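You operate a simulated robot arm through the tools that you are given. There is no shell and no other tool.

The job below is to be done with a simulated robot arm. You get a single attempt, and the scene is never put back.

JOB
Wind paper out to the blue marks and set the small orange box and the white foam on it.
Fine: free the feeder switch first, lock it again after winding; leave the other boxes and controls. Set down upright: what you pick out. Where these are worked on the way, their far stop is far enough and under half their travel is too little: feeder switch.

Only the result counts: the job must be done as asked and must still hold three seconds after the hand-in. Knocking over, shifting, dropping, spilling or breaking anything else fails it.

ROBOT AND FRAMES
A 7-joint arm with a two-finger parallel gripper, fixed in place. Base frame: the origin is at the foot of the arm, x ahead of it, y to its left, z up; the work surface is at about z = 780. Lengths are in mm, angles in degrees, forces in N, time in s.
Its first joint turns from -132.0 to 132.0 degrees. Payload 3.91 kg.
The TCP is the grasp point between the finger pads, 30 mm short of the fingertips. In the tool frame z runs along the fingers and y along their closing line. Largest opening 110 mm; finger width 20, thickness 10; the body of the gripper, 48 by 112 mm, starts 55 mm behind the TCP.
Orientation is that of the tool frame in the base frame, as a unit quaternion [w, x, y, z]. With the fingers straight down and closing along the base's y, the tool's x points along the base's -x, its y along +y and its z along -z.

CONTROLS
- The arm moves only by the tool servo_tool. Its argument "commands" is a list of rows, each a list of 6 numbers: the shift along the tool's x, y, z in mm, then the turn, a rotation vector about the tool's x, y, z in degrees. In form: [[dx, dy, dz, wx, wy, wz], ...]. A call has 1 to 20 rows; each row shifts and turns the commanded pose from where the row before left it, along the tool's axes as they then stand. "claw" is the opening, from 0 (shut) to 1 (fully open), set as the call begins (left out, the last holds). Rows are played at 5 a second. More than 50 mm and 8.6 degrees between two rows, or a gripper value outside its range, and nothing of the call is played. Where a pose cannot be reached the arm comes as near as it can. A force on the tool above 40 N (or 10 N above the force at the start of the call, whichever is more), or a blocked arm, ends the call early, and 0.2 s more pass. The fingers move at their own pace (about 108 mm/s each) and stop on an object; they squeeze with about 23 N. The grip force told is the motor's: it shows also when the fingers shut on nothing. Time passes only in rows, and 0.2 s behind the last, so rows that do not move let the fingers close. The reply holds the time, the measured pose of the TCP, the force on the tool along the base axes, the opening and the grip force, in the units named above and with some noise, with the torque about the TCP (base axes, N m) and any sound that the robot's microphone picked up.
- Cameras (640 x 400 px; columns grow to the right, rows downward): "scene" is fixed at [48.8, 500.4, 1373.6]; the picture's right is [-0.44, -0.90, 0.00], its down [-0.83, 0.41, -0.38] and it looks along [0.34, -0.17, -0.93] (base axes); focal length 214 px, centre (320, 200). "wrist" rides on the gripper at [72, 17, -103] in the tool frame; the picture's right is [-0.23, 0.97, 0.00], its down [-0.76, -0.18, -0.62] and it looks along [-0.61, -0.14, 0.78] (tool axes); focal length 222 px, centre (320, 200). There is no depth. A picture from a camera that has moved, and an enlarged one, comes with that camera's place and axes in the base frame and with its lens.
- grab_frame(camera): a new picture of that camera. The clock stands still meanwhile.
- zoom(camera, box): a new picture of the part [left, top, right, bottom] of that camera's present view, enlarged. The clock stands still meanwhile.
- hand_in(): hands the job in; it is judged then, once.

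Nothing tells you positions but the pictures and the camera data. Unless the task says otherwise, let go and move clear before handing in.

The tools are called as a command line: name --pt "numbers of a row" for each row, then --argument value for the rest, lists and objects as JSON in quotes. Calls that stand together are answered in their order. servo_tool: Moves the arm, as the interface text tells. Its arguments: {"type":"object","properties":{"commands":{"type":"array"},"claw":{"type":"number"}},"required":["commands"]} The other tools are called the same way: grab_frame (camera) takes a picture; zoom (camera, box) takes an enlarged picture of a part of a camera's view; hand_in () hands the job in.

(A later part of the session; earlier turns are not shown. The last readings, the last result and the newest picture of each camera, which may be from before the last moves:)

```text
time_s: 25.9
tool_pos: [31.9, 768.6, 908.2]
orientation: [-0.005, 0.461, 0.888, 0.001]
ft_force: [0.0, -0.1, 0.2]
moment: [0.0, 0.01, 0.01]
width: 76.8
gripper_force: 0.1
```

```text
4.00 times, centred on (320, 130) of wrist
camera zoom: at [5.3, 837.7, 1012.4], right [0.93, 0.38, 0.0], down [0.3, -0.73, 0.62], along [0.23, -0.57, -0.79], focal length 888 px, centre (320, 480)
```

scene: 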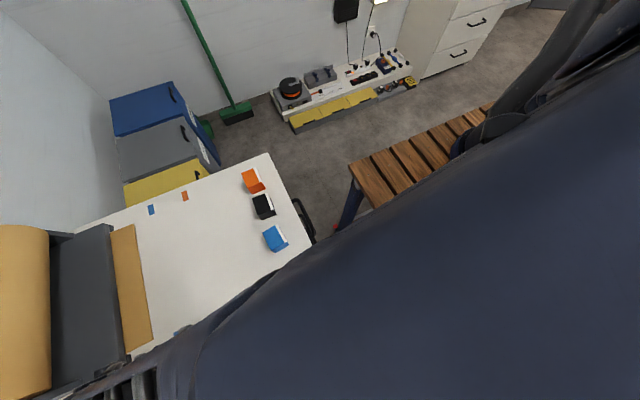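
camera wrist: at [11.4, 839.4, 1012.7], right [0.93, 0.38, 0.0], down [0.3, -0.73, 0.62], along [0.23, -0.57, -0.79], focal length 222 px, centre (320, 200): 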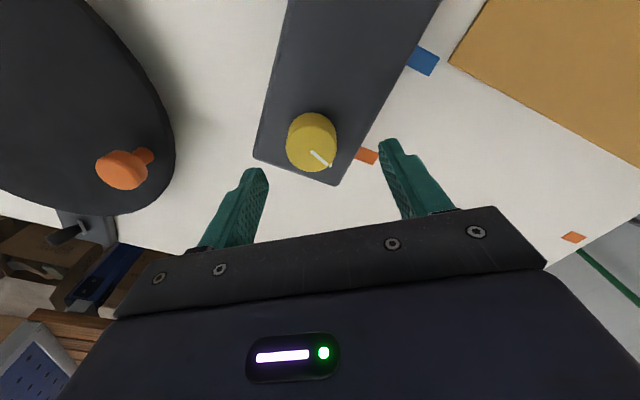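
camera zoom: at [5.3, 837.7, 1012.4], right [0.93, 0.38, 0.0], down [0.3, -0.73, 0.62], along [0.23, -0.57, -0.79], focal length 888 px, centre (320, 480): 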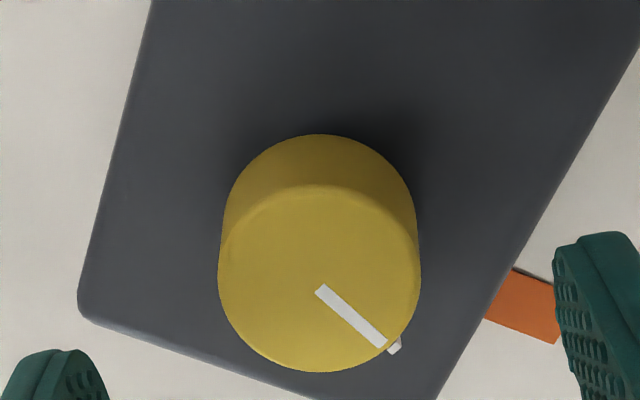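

The knob is centred between the fingers again, so I'll descend and grip.

servo_tool --pt "-0.6 0.8 20 0 0 0" --pt "0 0 15 0 0 0" --pt "0 0 7 0 0 0" --pt "0 0 0 0 0 0"

servo_tool --pt "0 0 0 0 0 0" --pt "0 0 0 0 0 0" --pt "0 0 0 0 0 0" --claw 0.2

servo_tool --pt "0 0 0 0 0 3" --pt "0 0 0 0 0 3" --pt "0 0 0 0 0 3" --pt "0 0 0 0 0 0"

zoom --camera "scene" --box '[125, 195, 189, 235]'

zoom --camera "scene" --box '[90, 280, 250, 380]'

```text
time_s: 26.9
tool_pos: [33.2, 769.4, 866.9]
orientation: [-0.005, 0.46, 0.888, 0.002]
ft_force: [0.1, 0.1, 0.1]
moment: [0.01, 0.0, -0.05]
width: 77.1
gripper_force: 0.0
```

```text
time_s: 27.6
tool_pos: [31.8, 768.7, 868.0]
orientation: [-0.006, 0.46, 0.888, 0.0]
ft_force: [-6.0, -8.7, 2.2]
moment: [-0.28, -0.03, -0.04]
width: 39.4
gripper_force: 44.8
```

```text
time_s: 28.6
tool_pos: [32.1, 769.1, 866.4]
orientation: [-0.005, 0.529, 0.848, 0.001]
ft_force: [-4.6, -11.3, -1.7]
moment: [0.34, -0.53, 0.02]
width: 39.7
gripper_force: 45.4
```

```text
10.00 times, centred on (157, 215) of scene
camera zoom: at [48.8, 500.4, 1373.6], right [-0.44, -0.9, 0.0], down [-0.83, 0.41, -0.38], along [0.34, -0.17, -0.93], focal length 2145 px, centre (1950, 50)
```

zoom: 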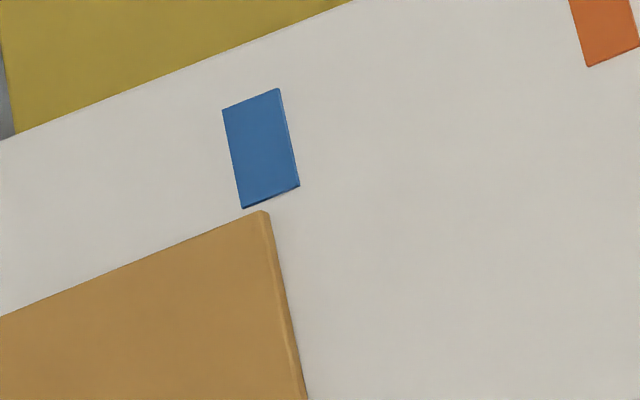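

```text
4.00 times, centred on (170, 330) of scene
camera zoom: at [48.8, 500.4, 1373.6], right [-0.44, -0.9, 0.0], down [-0.83, 0.41, -0.38], along [0.34, -0.17, -0.93], focal length 858 px, centre (920, -320)
```

zoom: 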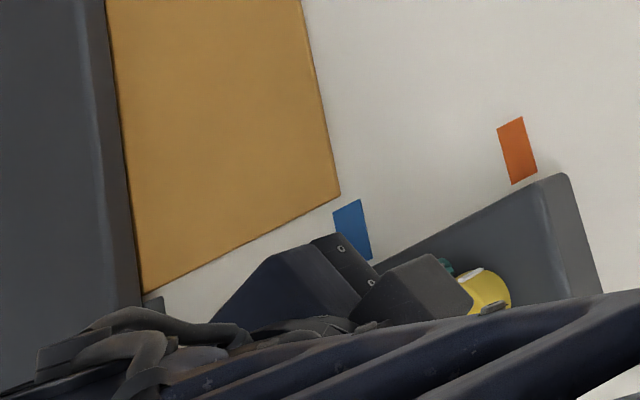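

The edge is at y≈854 and the mark centre is at about 853. One small nudge of 1.3° should finish it, then I'll let go and recheck.

servo_tool --pt "0 0 0 0 0 1.3" --pt "0 0 0 0 0 0" --pt "0 0 0 0 0 0"

servo_tool --pt "0 0 0 0 0 0" --pt "0 0 0 0 0 0" --pt "0 0 -20 0 0 0" --pt "0 0 -30 0 0 0" --pt "0 0 -30 0 0 0" --pt "0 0 0 0 0 0" --claw 0.7

zoom --camera "scene" --box '[125, 195, 189, 235]'

zoom --camera "scene" --box '[90, 280, 250, 380]'

grab_frame --camera "wrist"

```text
time_s: 29.4
tool_pos: [31.4, 769.6, 866.2]
orientation: [-0.005, 0.538, 0.843, 0.001]
ft_force: [-5.8, -11.6, -1.8]
moment: [0.12, -0.51, 0.0]
width: 39.8
gripper_force: 45.2
```

```text
time_s: 30.9
tool_pos: [32.0, 768.1, 946.2]
orientation: [-0.006, 0.538, 0.843, 0.002]
ft_force: [0.4, -0.2, -0.7]
moment: [-0.03, 0.01, 0.04]
width: 77.2
gripper_force: 0.1
```

```text
10.00 times, centred on (157, 215) of scene
camera zoom: at [48.8, 500.4, 1373.6], right [-0.44, -0.9, 0.0], down [-0.83, 0.41, -0.38], along [0.34, -0.17, -0.93], focal length 2145 px, centre (1950, 50)
```

zoom: 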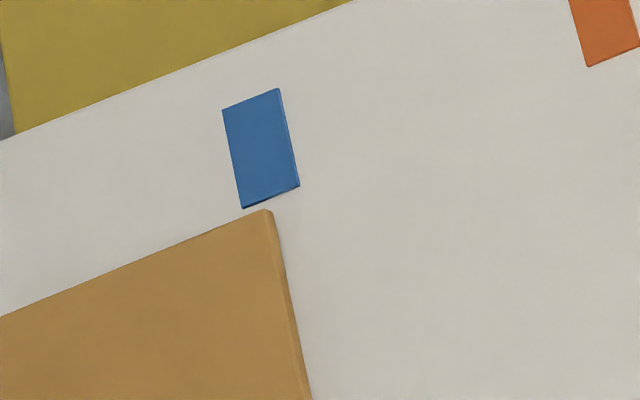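

```text
4.00 times, centred on (170, 330) of scene
camera zoom: at [48.8, 500.4, 1373.6], right [-0.44, -0.9, 0.0], down [-0.83, 0.41, -0.38], along [0.34, -0.17, -0.93], focal length 858 px, centre (920, -320)
```

zoom: 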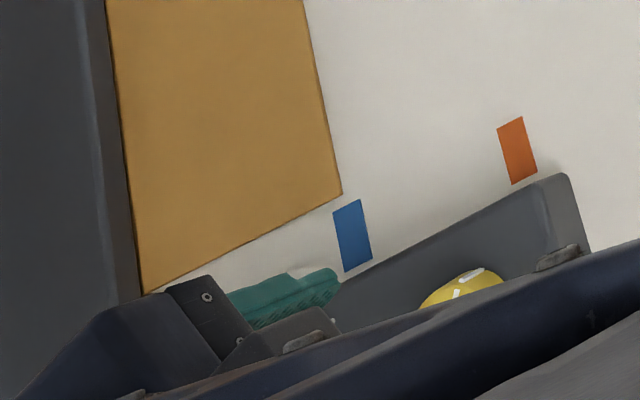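

```text
taken
camera wrist: at [18.3, 839.9, 1050.9], right [0.98, 0.2, -0.01], down [0.16, -0.77, 0.62], along [0.12, -0.6, -0.79], focal length 222 px, centre (320, 200)
```

wrist: 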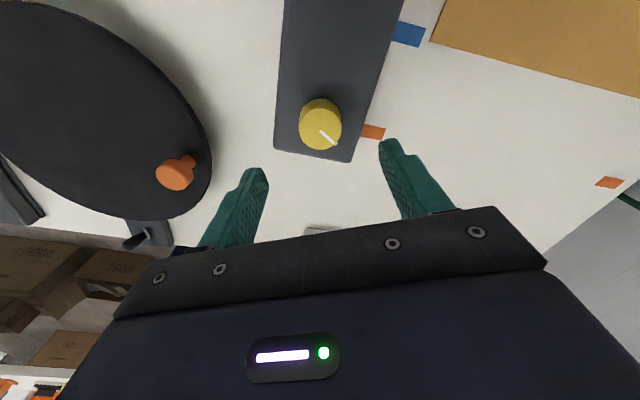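

The edge now lies on the centre of the blue marks at y≈853. Next I'll turn the hand back, close the fingers, and go between the knob and lever to push the lever back to +y and lock it.

servo_tool --pt "0 0 0 0 0 -8" --pt "0 0 0 0 0 -8" --pt "0 0 0 0 0 -8" --pt "0 0 0 0 0 -8" --pt "0 0 0 0 0 -8" --pt "0 0 0 0 0 -8" --pt "0 0 0 0 0 -8" --pt "0 0 0 0 0 -8" --pt "0 0 0 0 0 -1" --pt "0 0 0 0 0 0" --claw 0

servo_tool --pt "0 36 0 0 0 0" --pt "0 36 0 0 0 0" --pt "0 0 0 0 0 0"

grab_frame --camera "wrist"

zoom --camera "wrist" --box '[280, 80, 440, 180]'

```text
time_s: 33.0
tool_pos: [32.9, 768.2, 945.9]
orientation: [-0.004, 0.0, 1.0, 0.003]
ft_force: [-0.1, 0.7, 0.1]
moment: [0.02, 0.0, 0.01]
width: 0.1
gripper_force: 23.2
```

```text
time_s: 33.9
tool_pos: [34.4, 840.5, 946.3]
orientation: [-0.004, 0.001, 1.0, 0.004]
ft_force: [0.6, 0.3, 0.1]
moment: [0.01, -0.01, -0.02]
width: 0.2
gripper_force: 23.2
```

```text
taken
camera wrist: at [-36.2, 856.7, 1050.2], right [0.23, 0.97, 0.01], down [0.77, -0.18, 0.62], along [0.6, -0.14, -0.79], focal length 222 px, centre (320, 200)
```

wrist: 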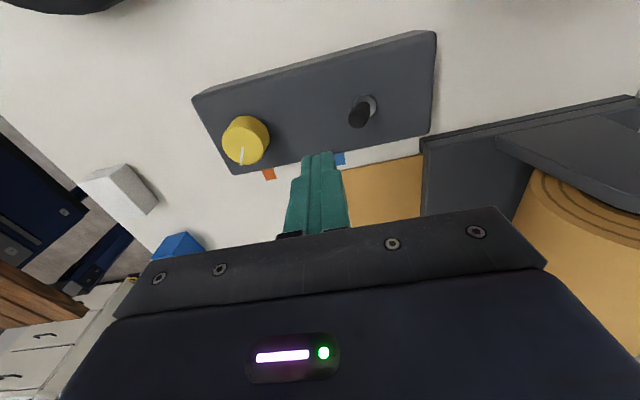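

```text
4.00 times, centred on (360, 130) of wrist
camera zoom: at [-36.2, 856.7, 1050.2], right [0.23, 0.97, 0.01], down [0.77, -0.18, 0.62], along [0.6, -0.14, -0.79], focal length 888 px, centre (160, 480)
```

zoom: 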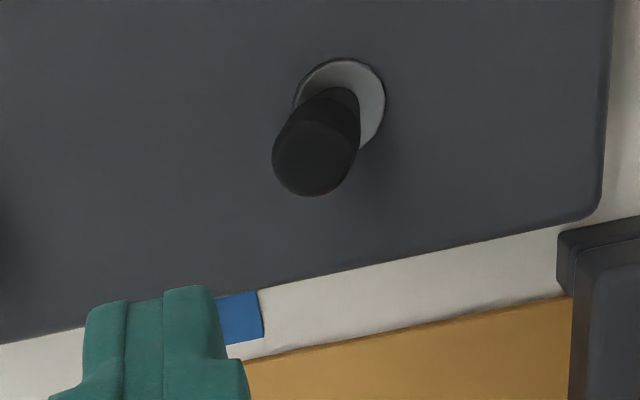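

The lever is still at -y with its tip at about y≈872, and my closed fingers are on its -y side. I'll descend and push +y.

servo_tool --pt "2 0 26 0 0 0" --pt "0 0 26 0 0 0" --pt "0 0 26 0 0 0" --pt "0 0 0 0 0 0"

servo_tool --pt "0 6 0 0 0 0" --pt "0 5 0 0 0 0" --pt "0 5 0 0 0 0" --pt "0 5 0 0 0 0" --pt "0 5 0 0 0 0" --pt "0 4 0 0 0 0" --pt "0 4 0 0 0 0" --pt "0 0 0 0 0 0"

servo_tool --pt "0 -10 0 0 0 0" --pt "0 -20 0 0 0 0" --pt "0 0 -30 0 0 0" --pt "0 0 -40 0 0 0" --pt "0 0 0 0 0 0"

zoom --camera "wrist" --box '[280, 80, 440, 180]'

```text
time_s: 34.9
tool_pos: [31.9, 842.2, 866.8]
orientation: [-0.004, 0.001, 1.0, 0.004]
ft_force: [-0.5, 0.0, 0.0]
moment: [0.01, 0.03, 0.02]
width: 0.0
gripper_force: 23.4
```

```text
time_s: 36.5
tool_pos: [30.6, 871.6, 870.1]
orientation: [-0.004, 0.001, 1.0, -0.001]
ft_force: [0.7, -20.8, 10.1]
moment: [-0.53, -0.03, -0.02]
width: 0.2
gripper_force: 22.7
stopped in row 8: the force on the tool passed its limit at 45 N (the readings are from after the stop); the commanded pose is now the measured one
```

```text
time_s: 37.7
tool_pos: [31.0, 843.2, 937.0]
orientation: [-0.004, 0.001, 1.0, 0.0]
ft_force: [0.4, -0.1, -0.7]
moment: [0.01, -0.01, 0.02]
width: 0.0
gripper_force: 23.1
```

```text
4.00 times, centred on (360, 130) of wrist
camera zoom: at [-40.4, 859.8, 1042.1], right [0.23, 0.97, 0.0], down [0.77, -0.18, 0.62], along [0.6, -0.14, -0.79], focal length 888 px, centre (160, 480)
```

zoom: 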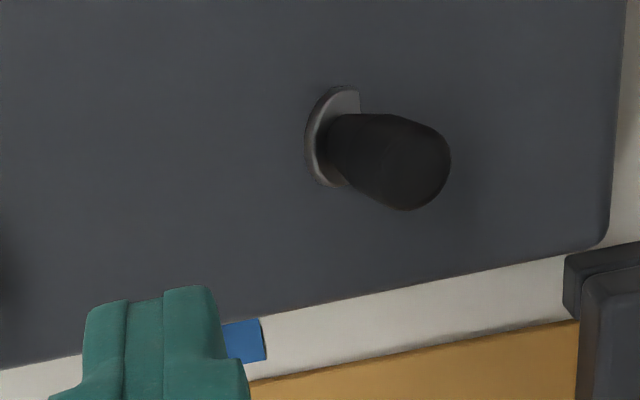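

The lever is back at its +y stop, so the feeder is locked. Now I'll go over to the orange box with the gripper open and inspect it.

servo_tool --pt "0 0 -32 0 0 0" --pt "0 0 -32 0 0 0" --pt "-30 -28 0 0 0 0" --pt "-30 -28 0 0 0 0" --pt "-30 -28 0 0 0 0" --pt "-30 -28 0 0 0 0" --pt "-30 -28 0 0 0 0" --pt "-30 -28 0 0 0 0" --pt "-30 -28 0 0 0 0" --pt "-30 -28 0 0 0 0" --pt "-30 -28 0 0 0 0" --pt "-30 -28 0 0 0 0" --pt "0 0 0 0 0 0" --claw 1

grab_frame --camera "wrist"

zoom --camera "wrist" --box '[240, 80, 400, 180]'

grab_frame --camera "scene"

zoom --camera "scene" --box '[220, 150, 316, 210]'

```text
time_s: 40.5
tool_pos: [331.4, 562.1, 999.7]
orientation: [-0.003, 0.0, 1.0, 0.001]
ft_force: [-0.3, 0.0, -0.1]
moment: [0.02, -0.05, 0.02]
width: 109.9
gripper_force: 0.0
```

```text
taken
camera wrist: at [260.7, 579.1, 1103.4], right [0.23, 0.97, 0.0], down [0.77, -0.18, 0.62], along [0.6, -0.14, -0.79], focal length 222 px, centre (320, 200)
```

wrist: 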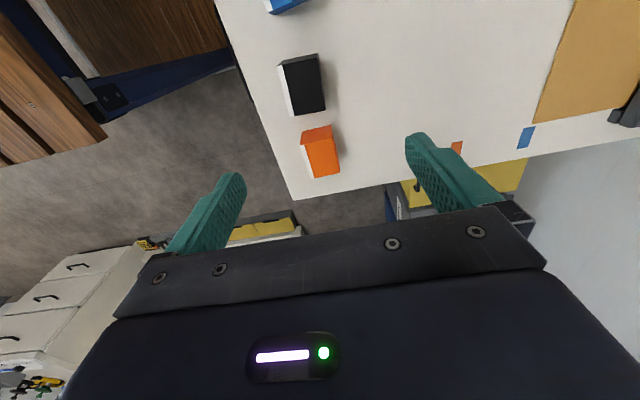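

```text
4.00 times, centred on (320, 130) of wrist
camera zoom: at [260.7, 579.1, 1103.4], right [0.23, 0.97, 0.0], down [0.77, -0.18, 0.62], along [0.6, -0.14, -0.79], focal length 888 px, centre (320, 480)
```

zoom: 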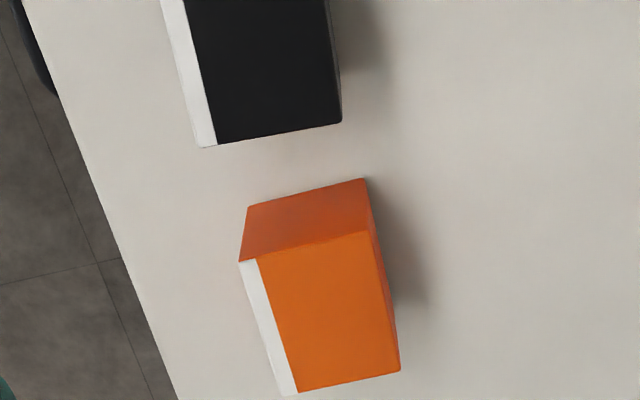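

```text
taken
```

scene: 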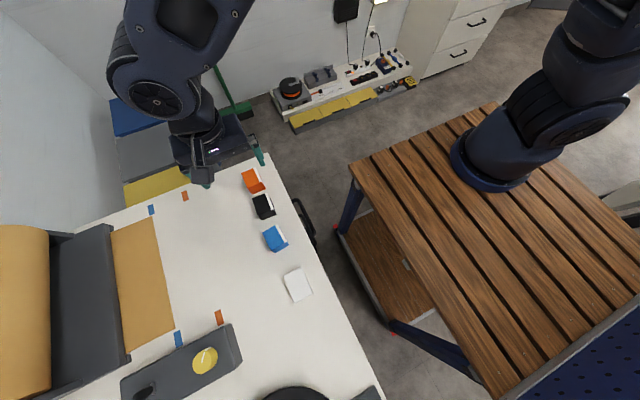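

```text
6.67 times, centred on (268, 180) of scene
camera zoom: at [48.8, 500.4, 1373.6], right [-0.44, -0.9, 0.0], down [-0.83, 0.41, -0.38], along [0.34, -0.17, -0.93], focal length 1430 px, centre (667, 333)
```

zoom: 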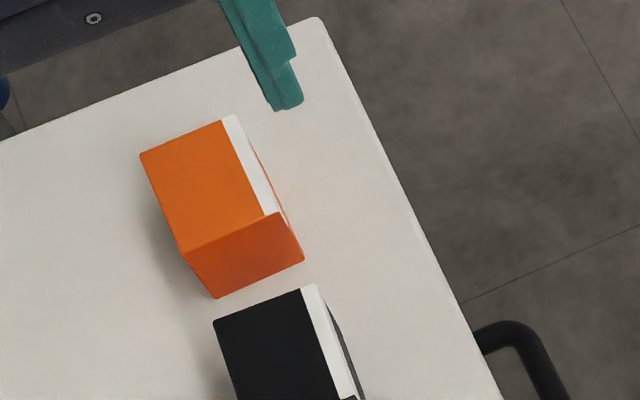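

Paper is on the blue marks and locked. The orange box spans about x 374–427, y 526–571, with its top at z≈825. I'll position above it, gripping along y to stay clear of the black box, and partly descend.

servo_tool --pt "-35 -7 0 0 0 0" --pt "-34 -7 0 0 0 0" --pt "0 0 40 0 0 0" --pt "0 0 40 0 0 0" --pt "0 0 0 0 0 0"

grab_frame --camera "wrist"

zoom --camera "scene" --box '[200, 140, 296, 200]'

```text
time_s: 41.7
tool_pos: [399.7, 549.2, 920.4]
orientation: [-0.003, 0.001, 1.0, 0.0]
ft_force: [0.6, 0.7, 0.3]
moment: [0.0, 0.02, 0.02]
width: 110.1
gripper_force: 0.1
```

```text
taken
camera wrist: at [328.8, 566.6, 1024.5], right [0.23, 0.97, 0.0], down [0.77, -0.18, 0.62], along [0.6, -0.14, -0.79], focal length 222 px, centre (320, 200)
```

wrist: 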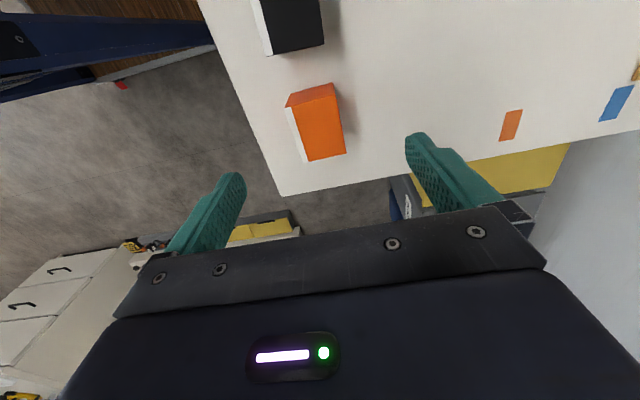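

```text
6.67 times, centred on (248, 170) of scene
camera zoom: at [48.8, 500.4, 1373.6], right [-0.44, -0.9, 0.0], down [-0.83, 0.41, -0.38], along [0.34, -0.17, -0.93], focal length 1430 px, centre (800, 400)
```

zoom: 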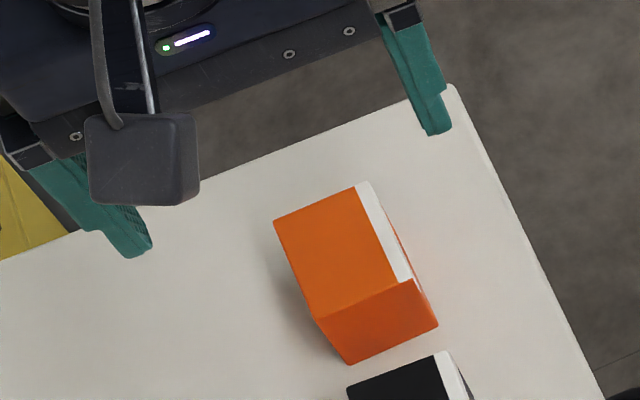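

The alignment is good at about (400, 549). I'll descend around the orange box and close the fingers.

servo_tool --pt "0 -0.5 35 0 0 0" --pt "0 0 35 0 0 0" --pt "0 0 25 0 0 0" --pt "0 0 10 0 0 0" --pt "0 0 0 0 0 0"

zoom --camera "scene" --box '[200, 140, 296, 200]'

grab_frame --camera "wrist"

```text
time_s: 42.9
tool_pos: [398.4, 548.2, 815.6]
orientation: [-0.004, 0.0, 1.0, 0.0]
ft_force: [0.2, 0.6, -0.2]
moment: [0.0, -0.02, -0.03]
width: 109.8
gripper_force: 0.0
```

```text
6.67 times, centred on (248, 170) of scene
camera zoom: at [48.8, 500.4, 1373.6], right [-0.44, -0.9, 0.0], down [-0.83, 0.41, -0.38], along [0.34, -0.17, -0.93], focal length 1430 px, centre (800, 400)
```

zoom: 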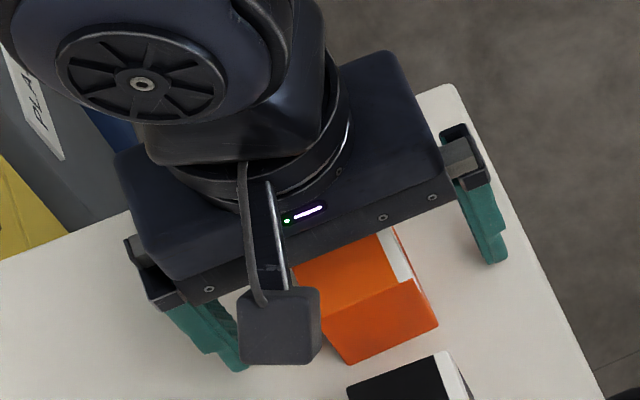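

```text
taken
camera wrist: at [326.6, 565.0, 919.1], right [0.23, 0.97, 0.0], down [0.77, -0.18, 0.62], along [0.6, -0.14, -0.79], focal length 222 px, centre (320, 200)
```

wrist: 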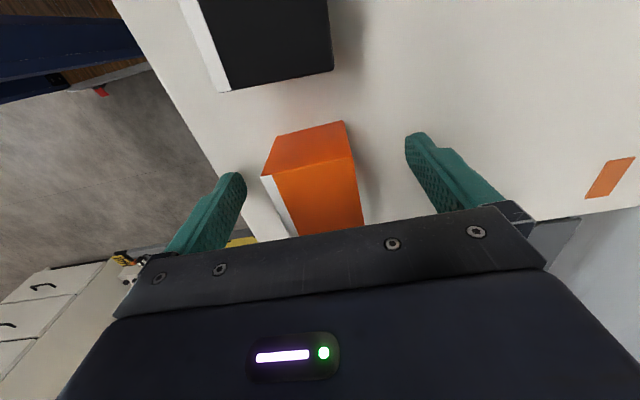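

The box sits between the fingers. I'll close on it and lift slightly.

servo_tool --pt "0 0 0 0 0 0" --pt "0 0 0 0 0 0" --pt "0 0 0 0 0 0" --pt "0 0 0 0 0 0" --claw 0.25

servo_tool --pt "0 0 -10 0 0 0" --pt "0 0 -20 0 0 0" --pt "0 0 -35 0 0 0" --pt "0 0 -35 0 0 0" --pt "0 0 0 0 0 0"

grab_frame --camera "wrist"

zoom --camera "scene" --box '[200, 140, 360, 240]'

```text
time_s: 43.9
tool_pos: [396.6, 547.5, 815.7]
orientation: [-0.004, 0.001, 1.0, 0.0]
ft_force: [-0.3, 1.1, -0.6]
moment: [0.04, 0.04, 0.03]
width: 44.3
gripper_force: 22.9
```

```text
time_s: 45.1
tool_pos: [399.4, 548.0, 916.1]
orientation: [-0.004, 0.001, 1.0, 0.001]
ft_force: [-0.4, 0.0, -0.5]
moment: [-0.05, -0.02, 0.0]
width: 44.3
gripper_force: 23.3
```

```text
taken
camera wrist: at [328.2, 565.9, 1019.2], right [0.23, 0.97, 0.0], down [0.77, -0.18, 0.62], along [0.6, -0.14, -0.79], focal length 222 px, centre (320, 200)
```

wrist: 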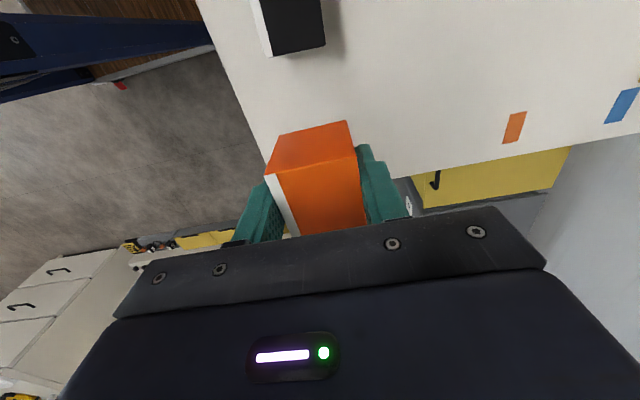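

```text
4.00 times, centred on (280, 190) of scene
camera zoom: at [48.8, 500.4, 1373.6], right [-0.44, -0.9, 0.0], down [-0.83, 0.41, -0.38], along [0.34, -0.17, -0.93], focal length 858 px, centre (480, 240)
```

zoom: 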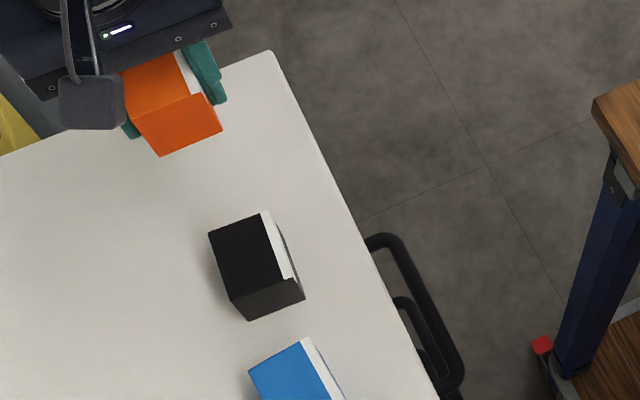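

The orange box is held at 44 mm wide and the black and blue boxes are undisturbed. I'll carry it to (170, 800) at height and turn the hand -90° so the wide gripper body stays clear of the feeder.

servo_tool --pt "0 0 -35 0 0 0" --pt "28.6 31.5 0 0 0 0" --pt "28.6 31.5 0 0 0 0" --pt "28.6 31.5 0 0 0 0" --pt "28.6 31.5 0 0 0 0" --pt "28.6 31.5 0 0 0 0" --pt "28.6 31.5 0 0 0 0" --pt "28.6 31.5 0 0 0 0" --pt "28.6 31.5 0 0 0 0" --pt "0 0 0 0 0 0"

servo_tool --pt "0 0 0 0 0 -7.5" --pt "0 0 0 0 0 -7.5" --pt "0 0 0 0 0 -7.5" --pt "0 0 0 0 0 -7.5" --pt "0 0 0 0 0 -7.5" --pt "0 0 0 0 0 -7.5" --pt "0 0 0 0 0 -7.5" --pt "0 0 0 0 0 -7.5" --pt "0 0 0 0 0 -7.5" --pt "0 0 0 0 0 -7.5" --pt "0 0 0 0 0 -7.5" --pt "0 0 0 0 0 -7.5" --pt "0 0 0 0 0 0"

grab_frame --camera "wrist"

grab_frame --camera "scene"

```text
time_s: 47.3
tool_pos: [169.2, 801.2, 947.8]
orientation: [-0.003, 0.0, 1.0, 0.0]
ft_force: [0.0, -0.6, -0.6]
moment: [0.02, 0.03, -0.03]
width: 44.0
gripper_force: 22.6
```

```text
time_s: 50.1
tool_pos: [171.4, 800.0, 949.8]
orientation: [-0.002, -0.706, 0.708, 0.003]
ft_force: [0.6, 0.4, -0.7]
moment: [-0.02, 0.02, -0.01]
width: 44.3
gripper_force: 23.0
```

```text
taken
camera wrist: at [155.2, 728.1, 1054.0], right [-0.97, 0.23, 0.01], down [0.18, 0.76, 0.62], along [0.14, 0.61, -0.78], focal length 222 px, centre (320, 200)
```

wrist: 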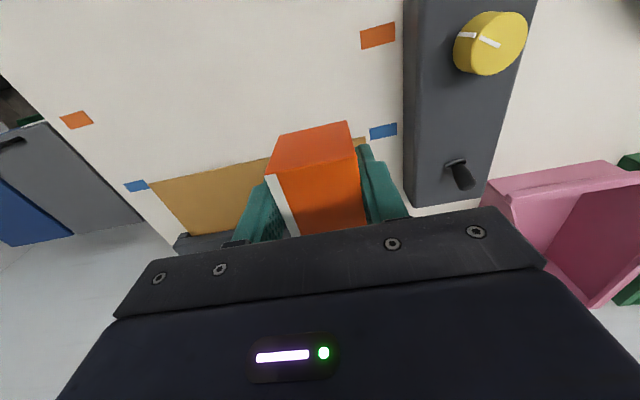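

```text
taken
```

scene: 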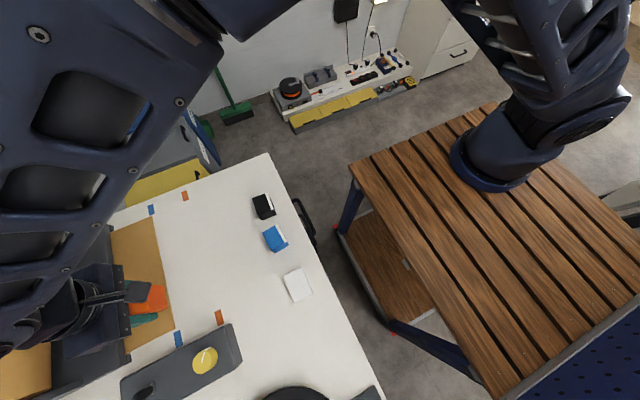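

The paper edge lines up with both blue marks in this view too. I'll carry the box over the paper at about (175, 897) and look at clearance to the feeder before lowering.

servo_tool --pt "-33 -2 0 0 0 0" --pt "-32 -2 0 0 0 0" --pt "-32 0 0 0 0 0" --pt "0 0 30 0 0 0" --pt "0 0 20 0 0 0" --pt "0 0 0 0 0 0"

grab_frame --camera "wrist"

grab_frame --camera "scene"

```text
time_s: 51.5
tool_pos: [174.2, 896.3, 901.2]
orientation: [-0.002, -0.707, 0.707, 0.001]
ft_force: [-0.3, 0.1, 0.0]
moment: [-0.03, 0.02, -0.02]
width: 44.3
gripper_force: 22.8
```

```text
taken
camera wrist: at [157.5, 823.3, 1004.4], right [-0.97, 0.23, 0.01], down [0.18, 0.76, 0.62], along [0.14, 0.61, -0.78], focal length 222 px, centre (320, 200)
```

wrist: 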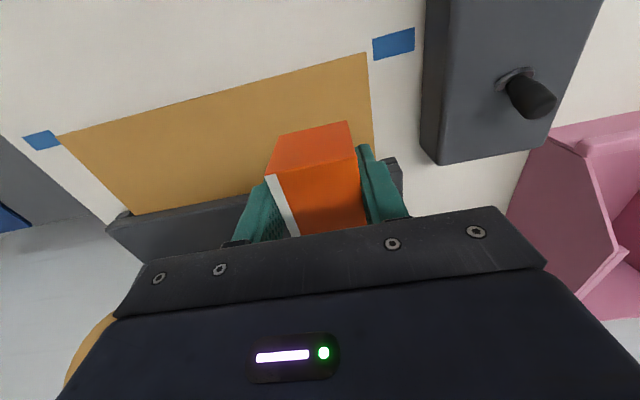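

```text
taken
```

scene: 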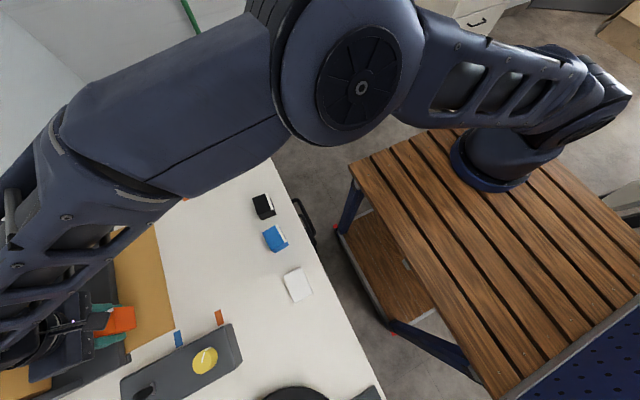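

The clearance looks fine, with the feeder lip beyond y≈957. I'll lower the box to just above the paper.

servo_tool --pt "0 0 25 0 0 0" --pt "0 0 25 0 0 0" --pt "0 0 20 0 0 0" --pt "0 0 10 0 0 0" --pt "0 0 1.5 0 0 0" --pt "0 0 0 0 0 0"

grab_frame --camera "wrist"

zoom --camera "scene" --box '[60, 270, 220, 370]'

```text
time_s: 52.9
tool_pos: [173.9, 897.9, 821.8]
orientation: [-0.002, -0.707, 0.708, 0.004]
ft_force: [-3.4, -1.6, 25.5]
moment: [-0.13, -0.13, -0.01]
width: 44.4
gripper_force: 23.5
```

```text
taken
camera wrist: at [158.0, 824.5, 924.9], right [-0.97, 0.23, 0.01], down [0.18, 0.76, 0.62], along [0.14, 0.61, -0.78], focal length 222 px, centre (320, 200)
```

wrist: 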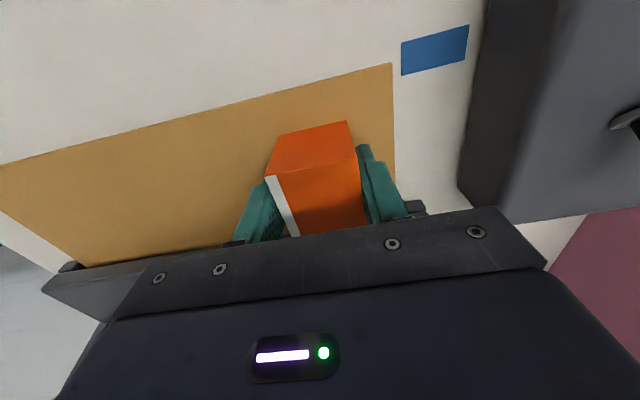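

```text
4.00 times, centred on (140, 320) of scene
camera zoom: at [48.8, 500.4, 1373.6], right [-0.44, -0.9, 0.0], down [-0.83, 0.41, -0.38], along [0.34, -0.17, -0.93], focal length 858 px, centre (1040, -280)
```

zoom: 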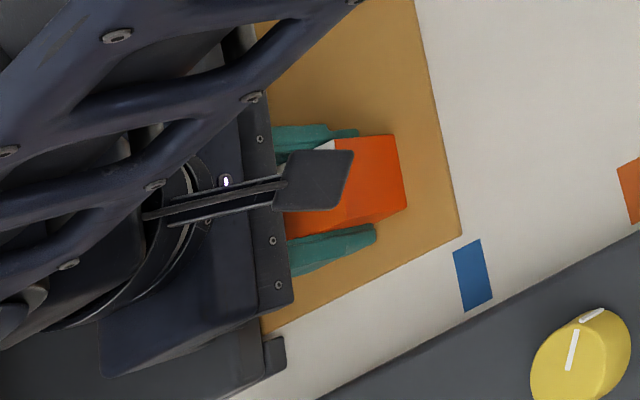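

Contact was felt at 25 N, so the box is on the paper. I'll ease off slightly, open, and rise straight up.

servo_tool --pt "0 0 -1.8 0 0 0" --pt "0 0 0 0 0 0"

servo_tool --pt "0 0 0 0 0 0" --pt "0 0 0 0 0 0" --pt "0 0 0 0 0 0" --pt "0 0 -20 0 0 0" --pt "0 0 -35 0 0 0" --pt "0 0 -40 0 0 0" --pt "0 0 -40 0 0 0" --pt "0 0 0 0 0 0" --claw 0.75

grab_frame --camera "wrist"

zoom --camera "scene" --box '[60, 270, 220, 370]'

```text
time_s: 53.5
tool_pos: [174.1, 895.4, 822.3]
orientation: [-0.002, -0.706, 0.708, 0.003]
ft_force: [-5.3, 2.7, 22.6]
moment: [0.17, -0.06, 0.02]
width: 44.0
gripper_force: 22.7
```

```text
time_s: 55.3
tool_pos: [174.3, 899.5, 955.4]
orientation: [-0.003, -0.707, 0.707, 0.004]
ft_force: [0.4, 0.4, 0.2]
moment: [-0.02, -0.02, -0.04]
width: 82.3
gripper_force: 0.1
```

```text
taken
camera wrist: at [157.8, 827.1, 1059.1], right [-0.97, 0.23, 0.01], down [0.18, 0.76, 0.62], along [0.14, 0.61, -0.78], focal length 222 px, centre (320, 200)
```

wrist: 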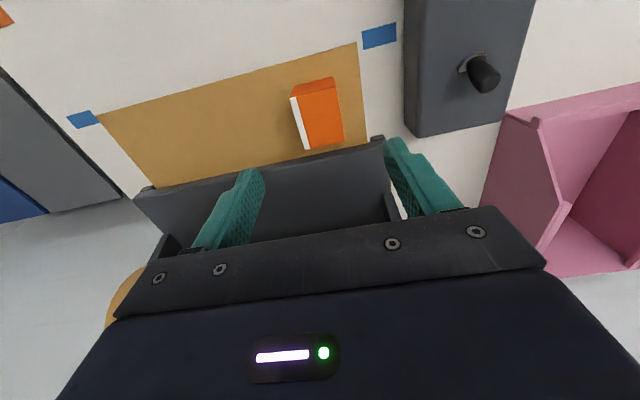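

```text
4.00 times, centred on (140, 320) of scene
camera zoom: at [48.8, 500.4, 1373.6], right [-0.44, -0.9, 0.0], down [-0.83, 0.41, -0.38], along [0.34, -0.17, -0.93], focal length 858 px, centre (1040, -280)
```

zoom: 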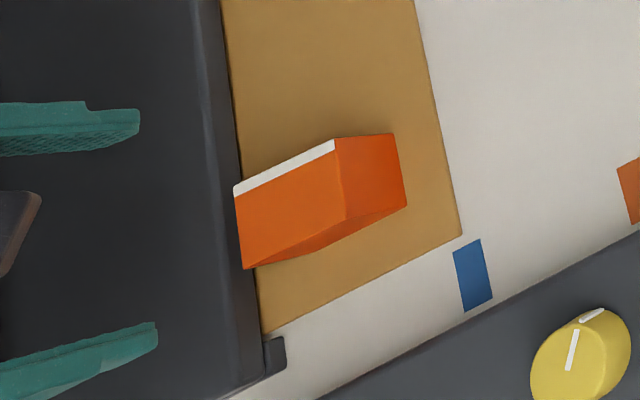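

The orange box stands upright on the paper and the edge hasn't moved. Next I'll measure the white foam near (81, 548).

zoom --camera "scene" --box '[250, 210, 346, 270]'

zoom --camera "scene" --box '[250, 255, 346, 315]'

zoom --camera "scene" --box '[80, 190, 240, 290]'

```text
6.67 times, centred on (298, 240) of scene
camera zoom: at [48.8, 500.4, 1373.6], right [-0.44, -0.9, 0.0], down [-0.83, 0.41, -0.38], along [0.34, -0.17, -0.93], focal length 1430 px, centre (467, -67)
```

zoom: 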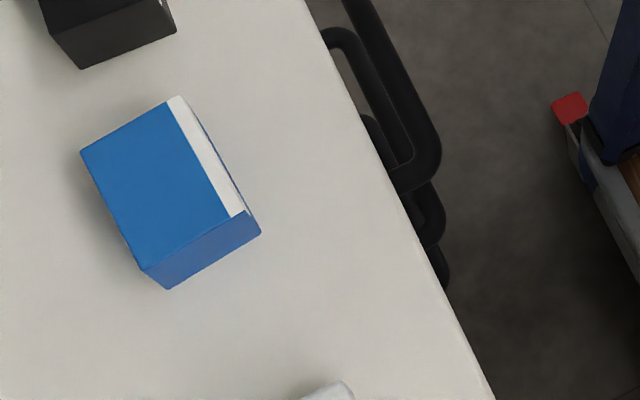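

```text
6.67 times, centred on (298, 285) of scene
camera zoom: at [48.8, 500.4, 1373.6], right [-0.44, -0.9, 0.0], down [-0.83, 0.41, -0.38], along [0.34, -0.17, -0.93], focal length 1430 px, centre (467, -367)
```

zoom: 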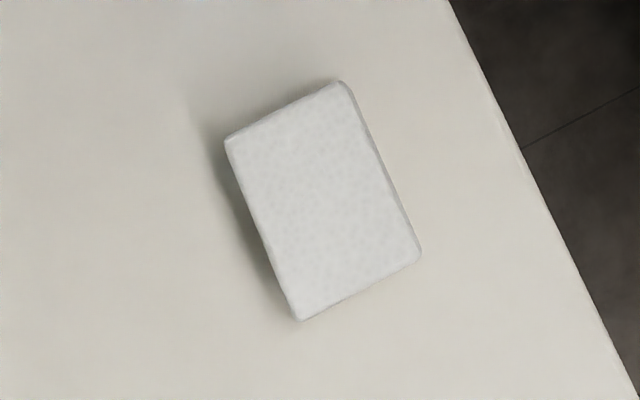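

```text
4.00 times, centred on (160, 240) of scene
camera zoom: at [48.8, 500.4, 1373.6], right [-0.44, -0.9, 0.0], down [-0.83, 0.41, -0.38], along [0.34, -0.17, -0.93], focal length 858 px, centre (960, 40)
```

zoom: 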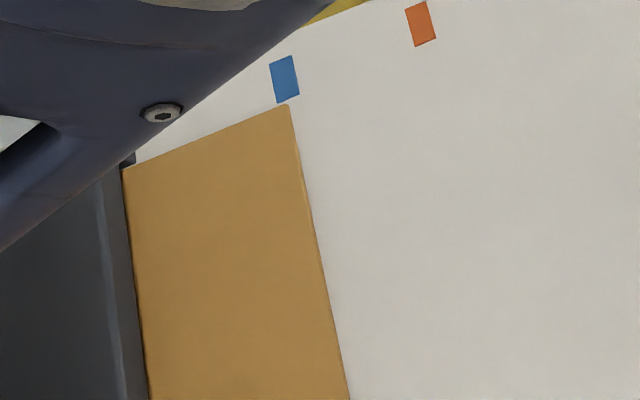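

The foam measures about 67×47 mm, axis-aligned and centred near (77, 545). I'll keep the current hand orientation, closing along x, and move above it.

servo_tool --pt "39.3 10.8 0 0 0 0" --pt "39.3 10.8 0 0 0 0" --pt "39.3 10.8 0 0 0 0" --pt "39.3 10.8 0 0 0 0" --pt "39.3 10.8 0 0 0 0" --pt "39.3 10.8 0 0 0 0" --pt "39.3 10.8 0 0 0 0" --pt "39.3 10.8 0 0 0 0" --pt "39.3 10.8 0 0 0 0" --pt "0 0 0 0 0 0" --claw 1

grab_frame --camera "wrist"

zoom --camera "wrist" --box '[240, 60, 400, 160]'

grab_frame --camera "scene"

```text
time_s: 57.5
tool_pos: [75.1, 543.6, 958.7]
orientation: [-0.003, -0.706, 0.708, 0.003]
ft_force: [0.0, 0.2, 0.3]
moment: [-0.02, -0.04, 0.0]
width: 110.0
gripper_force: 0.0
```

```text
taken
camera wrist: at [59.4, 471.8, 1061.0], right [-0.97, 0.23, 0.01], down [0.18, 0.76, 0.62], along [0.14, 0.61, -0.78], focal length 222 px, centre (320, 200)
```

wrist: 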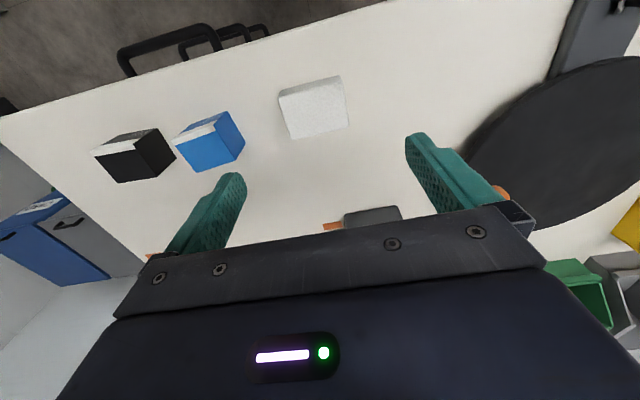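

```text
4.00 times, centred on (320, 110) of wrist
camera zoom: at [59.4, 471.8, 1061.0], right [-0.97, 0.23, 0.01], down [0.18, 0.76, 0.62], along [0.14, 0.61, -0.78], focal length 888 px, centre (320, 560)
```

zoom: 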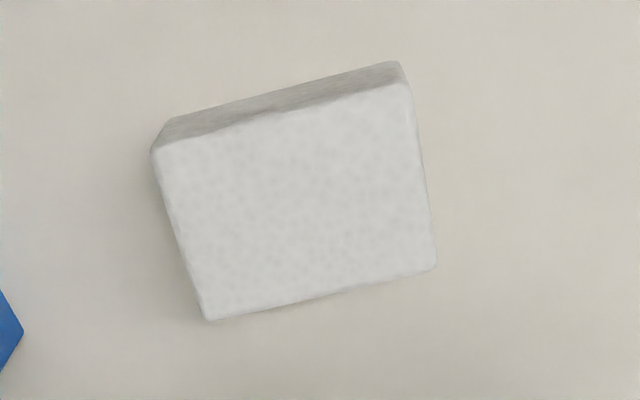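

```text
taken
```

scene: 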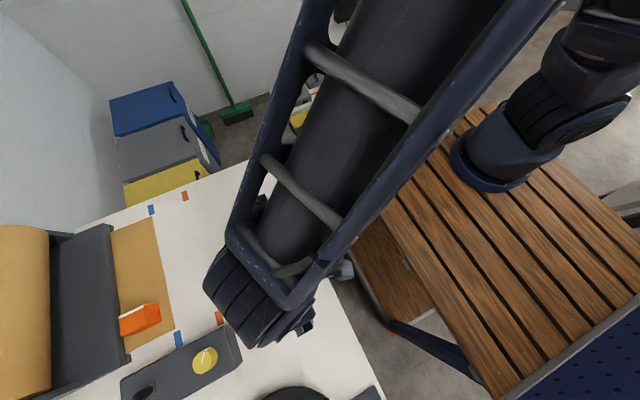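

The foam spans about x 47–114, y 521–569, with its top at z≈815. I'll centre over it and descend.

servo_tool --pt "-1.5 -5 0 0 0 0" --pt "0 0 40 0 0 0" --pt "0 0 40 0 0 0" --pt "0 0 30 0 0 0" --pt "0 0 0 0 0 0"

grab_frame --camera "wrist"

```text
time_s: 58.7
tool_pos: [81.5, 544.1, 846.3]
orientation: [-0.002, -0.706, 0.708, 0.002]
ft_force: [0.0, 0.1, 0.1]
moment: [-0.02, 0.0, -0.01]
width: 109.6
gripper_force: 0.1
```

```text
taken
camera wrist: at [65.3, 471.5, 949.8], right [-0.97, 0.23, 0.01], down [0.18, 0.76, 0.62], along [0.14, 0.61, -0.78], focal length 222 px, centre (320, 200)
```

wrist: 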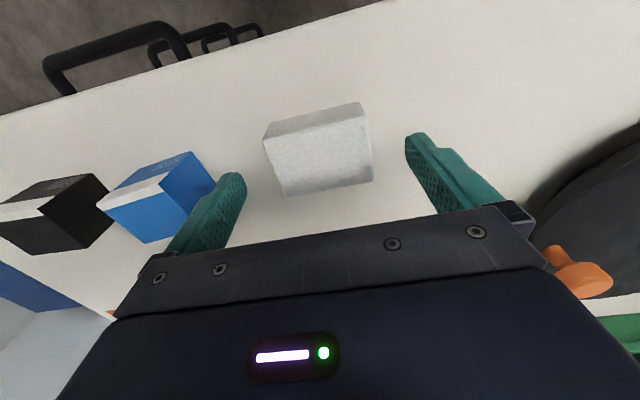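

The foam is centred between the fingers and the blue box is clear. I'll descend and grip.

servo_tool --pt "0 0 20 0 0 0" --pt "0 0 12 0 0 0" --pt "0 0 0 0 0 0"

servo_tool --pt "0 0 0 0 0 0" --pt "0 0 0 0 0 0" --pt "0 0 0 0 0 0" --pt "0 0 0 0 0 0" --claw 0.5

grab_frame --camera "wrist"

```text
time_s: 59.5
tool_pos: [82.0, 543.8, 815.0]
orientation: [-0.003, -0.707, 0.708, 0.003]
ft_force: [-0.1, 0.3, -0.2]
moment: [0.0, 0.01, -0.03]
width: 110.0
gripper_force: 0.1
```

```text
time_s: 60.5
tool_pos: [81.5, 545.0, 815.2]
orientation: [-0.002, -0.706, 0.708, 0.003]
ft_force: [-0.6, 0.4, -0.6]
moment: [0.0, -0.05, 0.01]
width: 68.9
gripper_force: 23.0
```

```text
taken
camera wrist: at [65.6, 472.5, 918.7], right [-0.97, 0.23, 0.01], down [0.18, 0.76, 0.62], along [0.14, 0.61, -0.78], focal length 222 px, centre (320, 200)
```

wrist: 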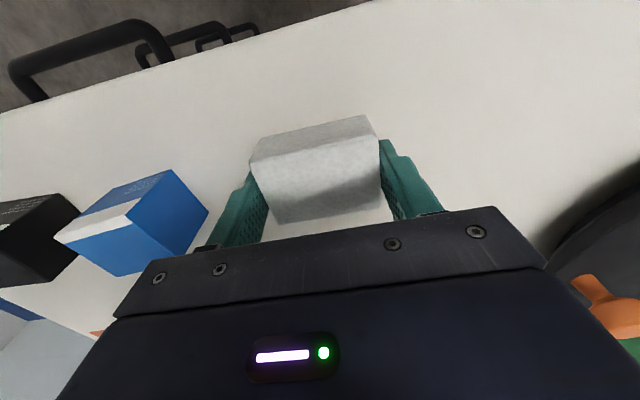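

The foam is held at 69 mm. I'll lift it and carry it over the paper to about (290, 898), beside the orange box.

servo_tool --pt "0 0 -10 0 0 0" --pt "0 0 -25 0 0 0" --pt "0 0 -40 0 0 0" --pt "0 0 -40 0 0 0" --pt "0 0 0 0 0 0"

servo_tool --pt "-35.4 -20.8 0 0 0 0" --pt "-35.4 -20.8 0 0 0 0" --pt "-35.4 -20.8 0 0 0 0" --pt "-35.4 -20.8 0 0 0 0" --pt "-35.4 -20.8 0 0 0 0" --pt "-35.4 -20.8 0 0 0 0" --pt "-35.4 -20.8 0 0 0 0" --pt "-35.4 -20.8 0 0 0 0" --pt "-35.4 -20.8 0 0 0 0" --pt "-35.4 -20.8 0 0 0 0" --pt "0 0 0 0 0 0"

grab_frame --camera "wrist"

grab_frame --camera "scene"

```text
time_s: 61.7
tool_pos: [82.4, 545.0, 931.2]
orientation: [-0.003, -0.706, 0.708, 0.003]
ft_force: [-0.2, 0.7, 0.4]
moment: [-0.02, -0.03, -0.01]
width: 69.0
gripper_force: 22.7
```

```text
time_s: 64.1
tool_pos: [290.5, 898.5, 928.6]
orientation: [-0.002, -0.706, 0.708, 0.004]
ft_force: [0.3, -0.5, -0.2]
moment: [-0.01, 0.0, -0.02]
width: 69.2
gripper_force: 22.8
```

```text
taken
camera wrist: at [275.4, 826.4, 1031.5], right [-0.97, 0.23, 0.01], down [0.18, 0.76, 0.62], along [0.14, 0.61, -0.78], focal length 222 px, centre (320, 200)
```

wrist: 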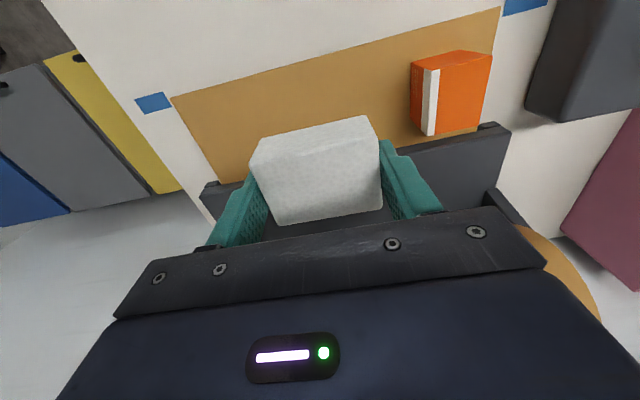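

```text
taken
```

scene: 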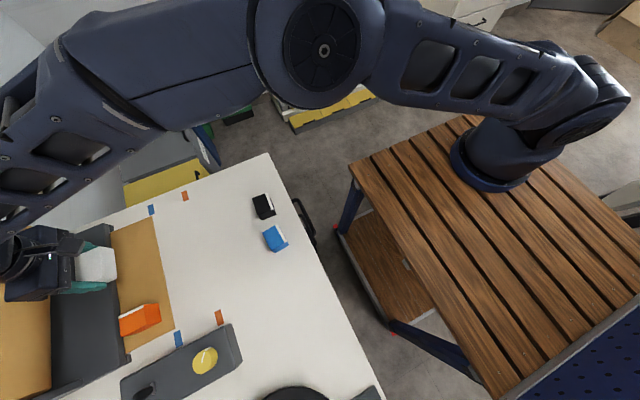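

The foam is above the paper, well clear of the orange box. I'll lower it until light contact.

servo_tool --pt "0 0 35 0 0 0" --pt "0 0 35 0 0 0" --pt "0 0 22 0 0 0" --pt "0 0 12 0 0 0" --pt "0 0 0 0 0 0"

grab_frame --camera "wrist"

zoom --camera "scene" --box '[40, 220, 200, 320]'

```text
time_s: 65.3
tool_pos: [288.9, 898.0, 824.7]
orientation: [-0.002, -0.706, 0.708, 0.003]
ft_force: [0.1, 1.0, -0.6]
moment: [-0.01, -0.01, 0.0]
width: 69.3
gripper_force: 22.7
```

```text
taken
camera wrist: at [273.1, 825.4, 928.7], right [-0.97, 0.23, 0.01], down [0.18, 0.76, 0.62], along [0.14, 0.61, -0.78], focal length 222 px, centre (320, 200)
```

wrist: 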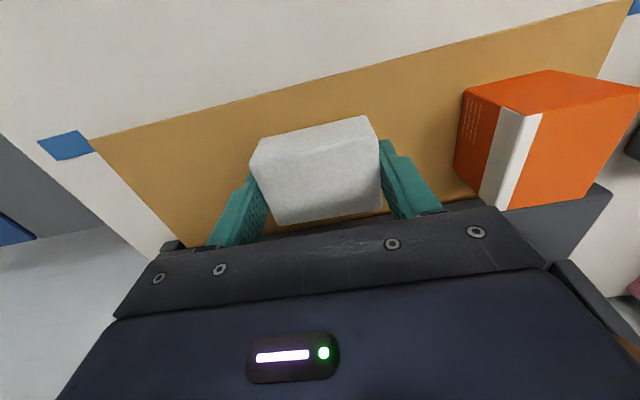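

```text
4.00 times, centred on (120, 270) of scene
camera zoom: at [48.8, 500.4, 1373.6], right [-0.44, -0.9, 0.0], down [-0.83, 0.41, -0.38], along [0.34, -0.17, -0.93], focal length 858 px, centre (1120, -80)
```

zoom: 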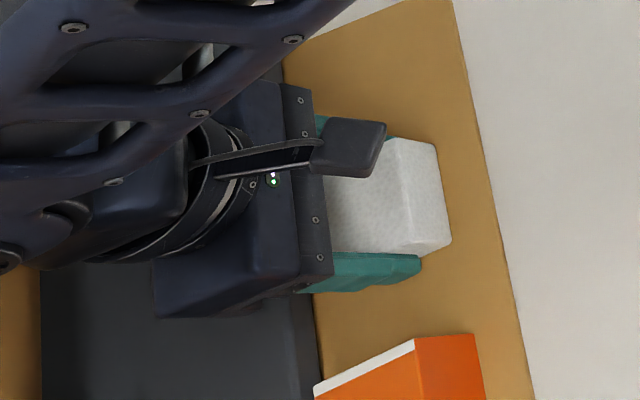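

There's no contact yet, so I'll lower in small steps.

servo_tool --pt "0 0 1.5 0 0 0" --pt "0 0 1 0 0 0" --pt "0 0 0 0 0 0"

```text
time_s: 66.1
tool_pos: [290.9, 898.6, 823.7]
orientation: [-0.002, -0.707, 0.708, 0.003]
ft_force: [0.4, -0.5, 0.0]
moment: [-0.04, -0.05, 0.05]
width: 69.0
gripper_force: 23.3
```

servo_tool --pt "0 0 1 0 0 0" --pt "0 0 1 0 0 0" --pt "0 0 0 0 0 0"

```text
time_s: 66.9
tool_pos: [290.7, 898.2, 821.7]
orientation: [-0.002, -0.707, 0.708, 0.003]
ft_force: [-0.1, -2.6, 19.5]
moment: [-0.15, -0.24, -0.03]
width: 68.8
gripper_force: 22.9
```

Contact was felt at 19 N, so the foam rests on the paper. I'll ease off, open, and rise straight up.

servo_tool --pt "0 0 -0.8 0 0 0" --pt "0 0 0 0 0 0"

servo_tool --pt "0 0 0 0 0 0" --pt "0 0 0 0 0 0" --pt "0 0 0 0 0 0" --pt "0 0 -20 0 0 0" --pt "0 0 -35 0 0 0" --pt "0 0 -40 0 0 0" --pt "0 0 -40 0 0 0" --pt "0 0 0 0 0 0" --claw 0.95

grab_frame --camera "wrist"

grab_frame --camera "scene"

```text
time_s: 67.5
tool_pos: [289.1, 898.9, 821.8]
orientation: [-0.002, -0.707, 0.708, 0.002]
ft_force: [-0.5, 1.4, 16.7]
moment: [-0.04, -0.19, 0.03]
width: 68.9
gripper_force: 22.9
```

```text
time_s: 69.3
tool_pos: [291.2, 898.7, 954.1]
orientation: [-0.003, -0.706, 0.708, 0.002]
ft_force: [0.1, -0.1, 0.6]
moment: [0.0, -0.03, 0.03]
width: 104.5
gripper_force: 0.1
```

```text
taken
camera wrist: at [276.5, 826.2, 1058.2], right [-0.97, 0.23, 0.01], down [0.18, 0.76, 0.62], along [0.14, 0.61, -0.78], focal length 222 px, centre (320, 200)
```

wrist: 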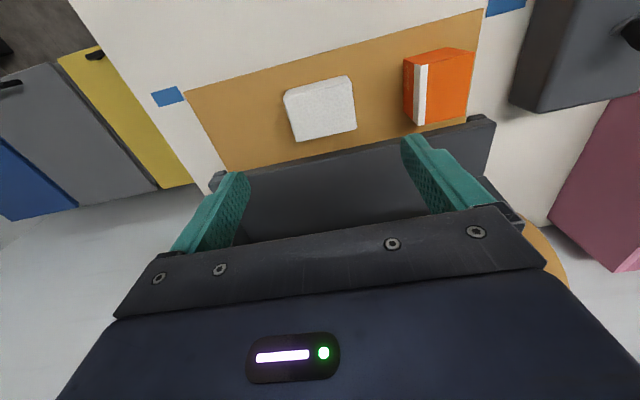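

```text
taken
```

scene: 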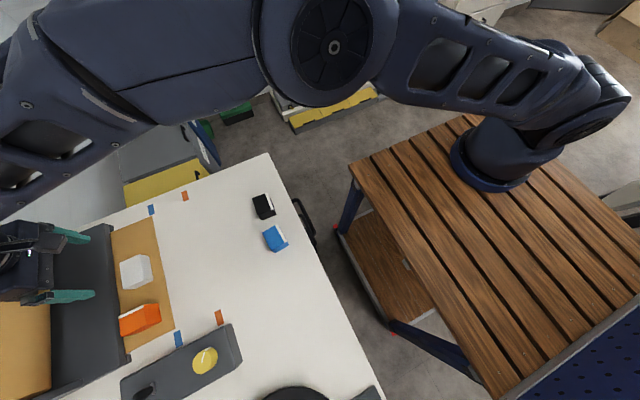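

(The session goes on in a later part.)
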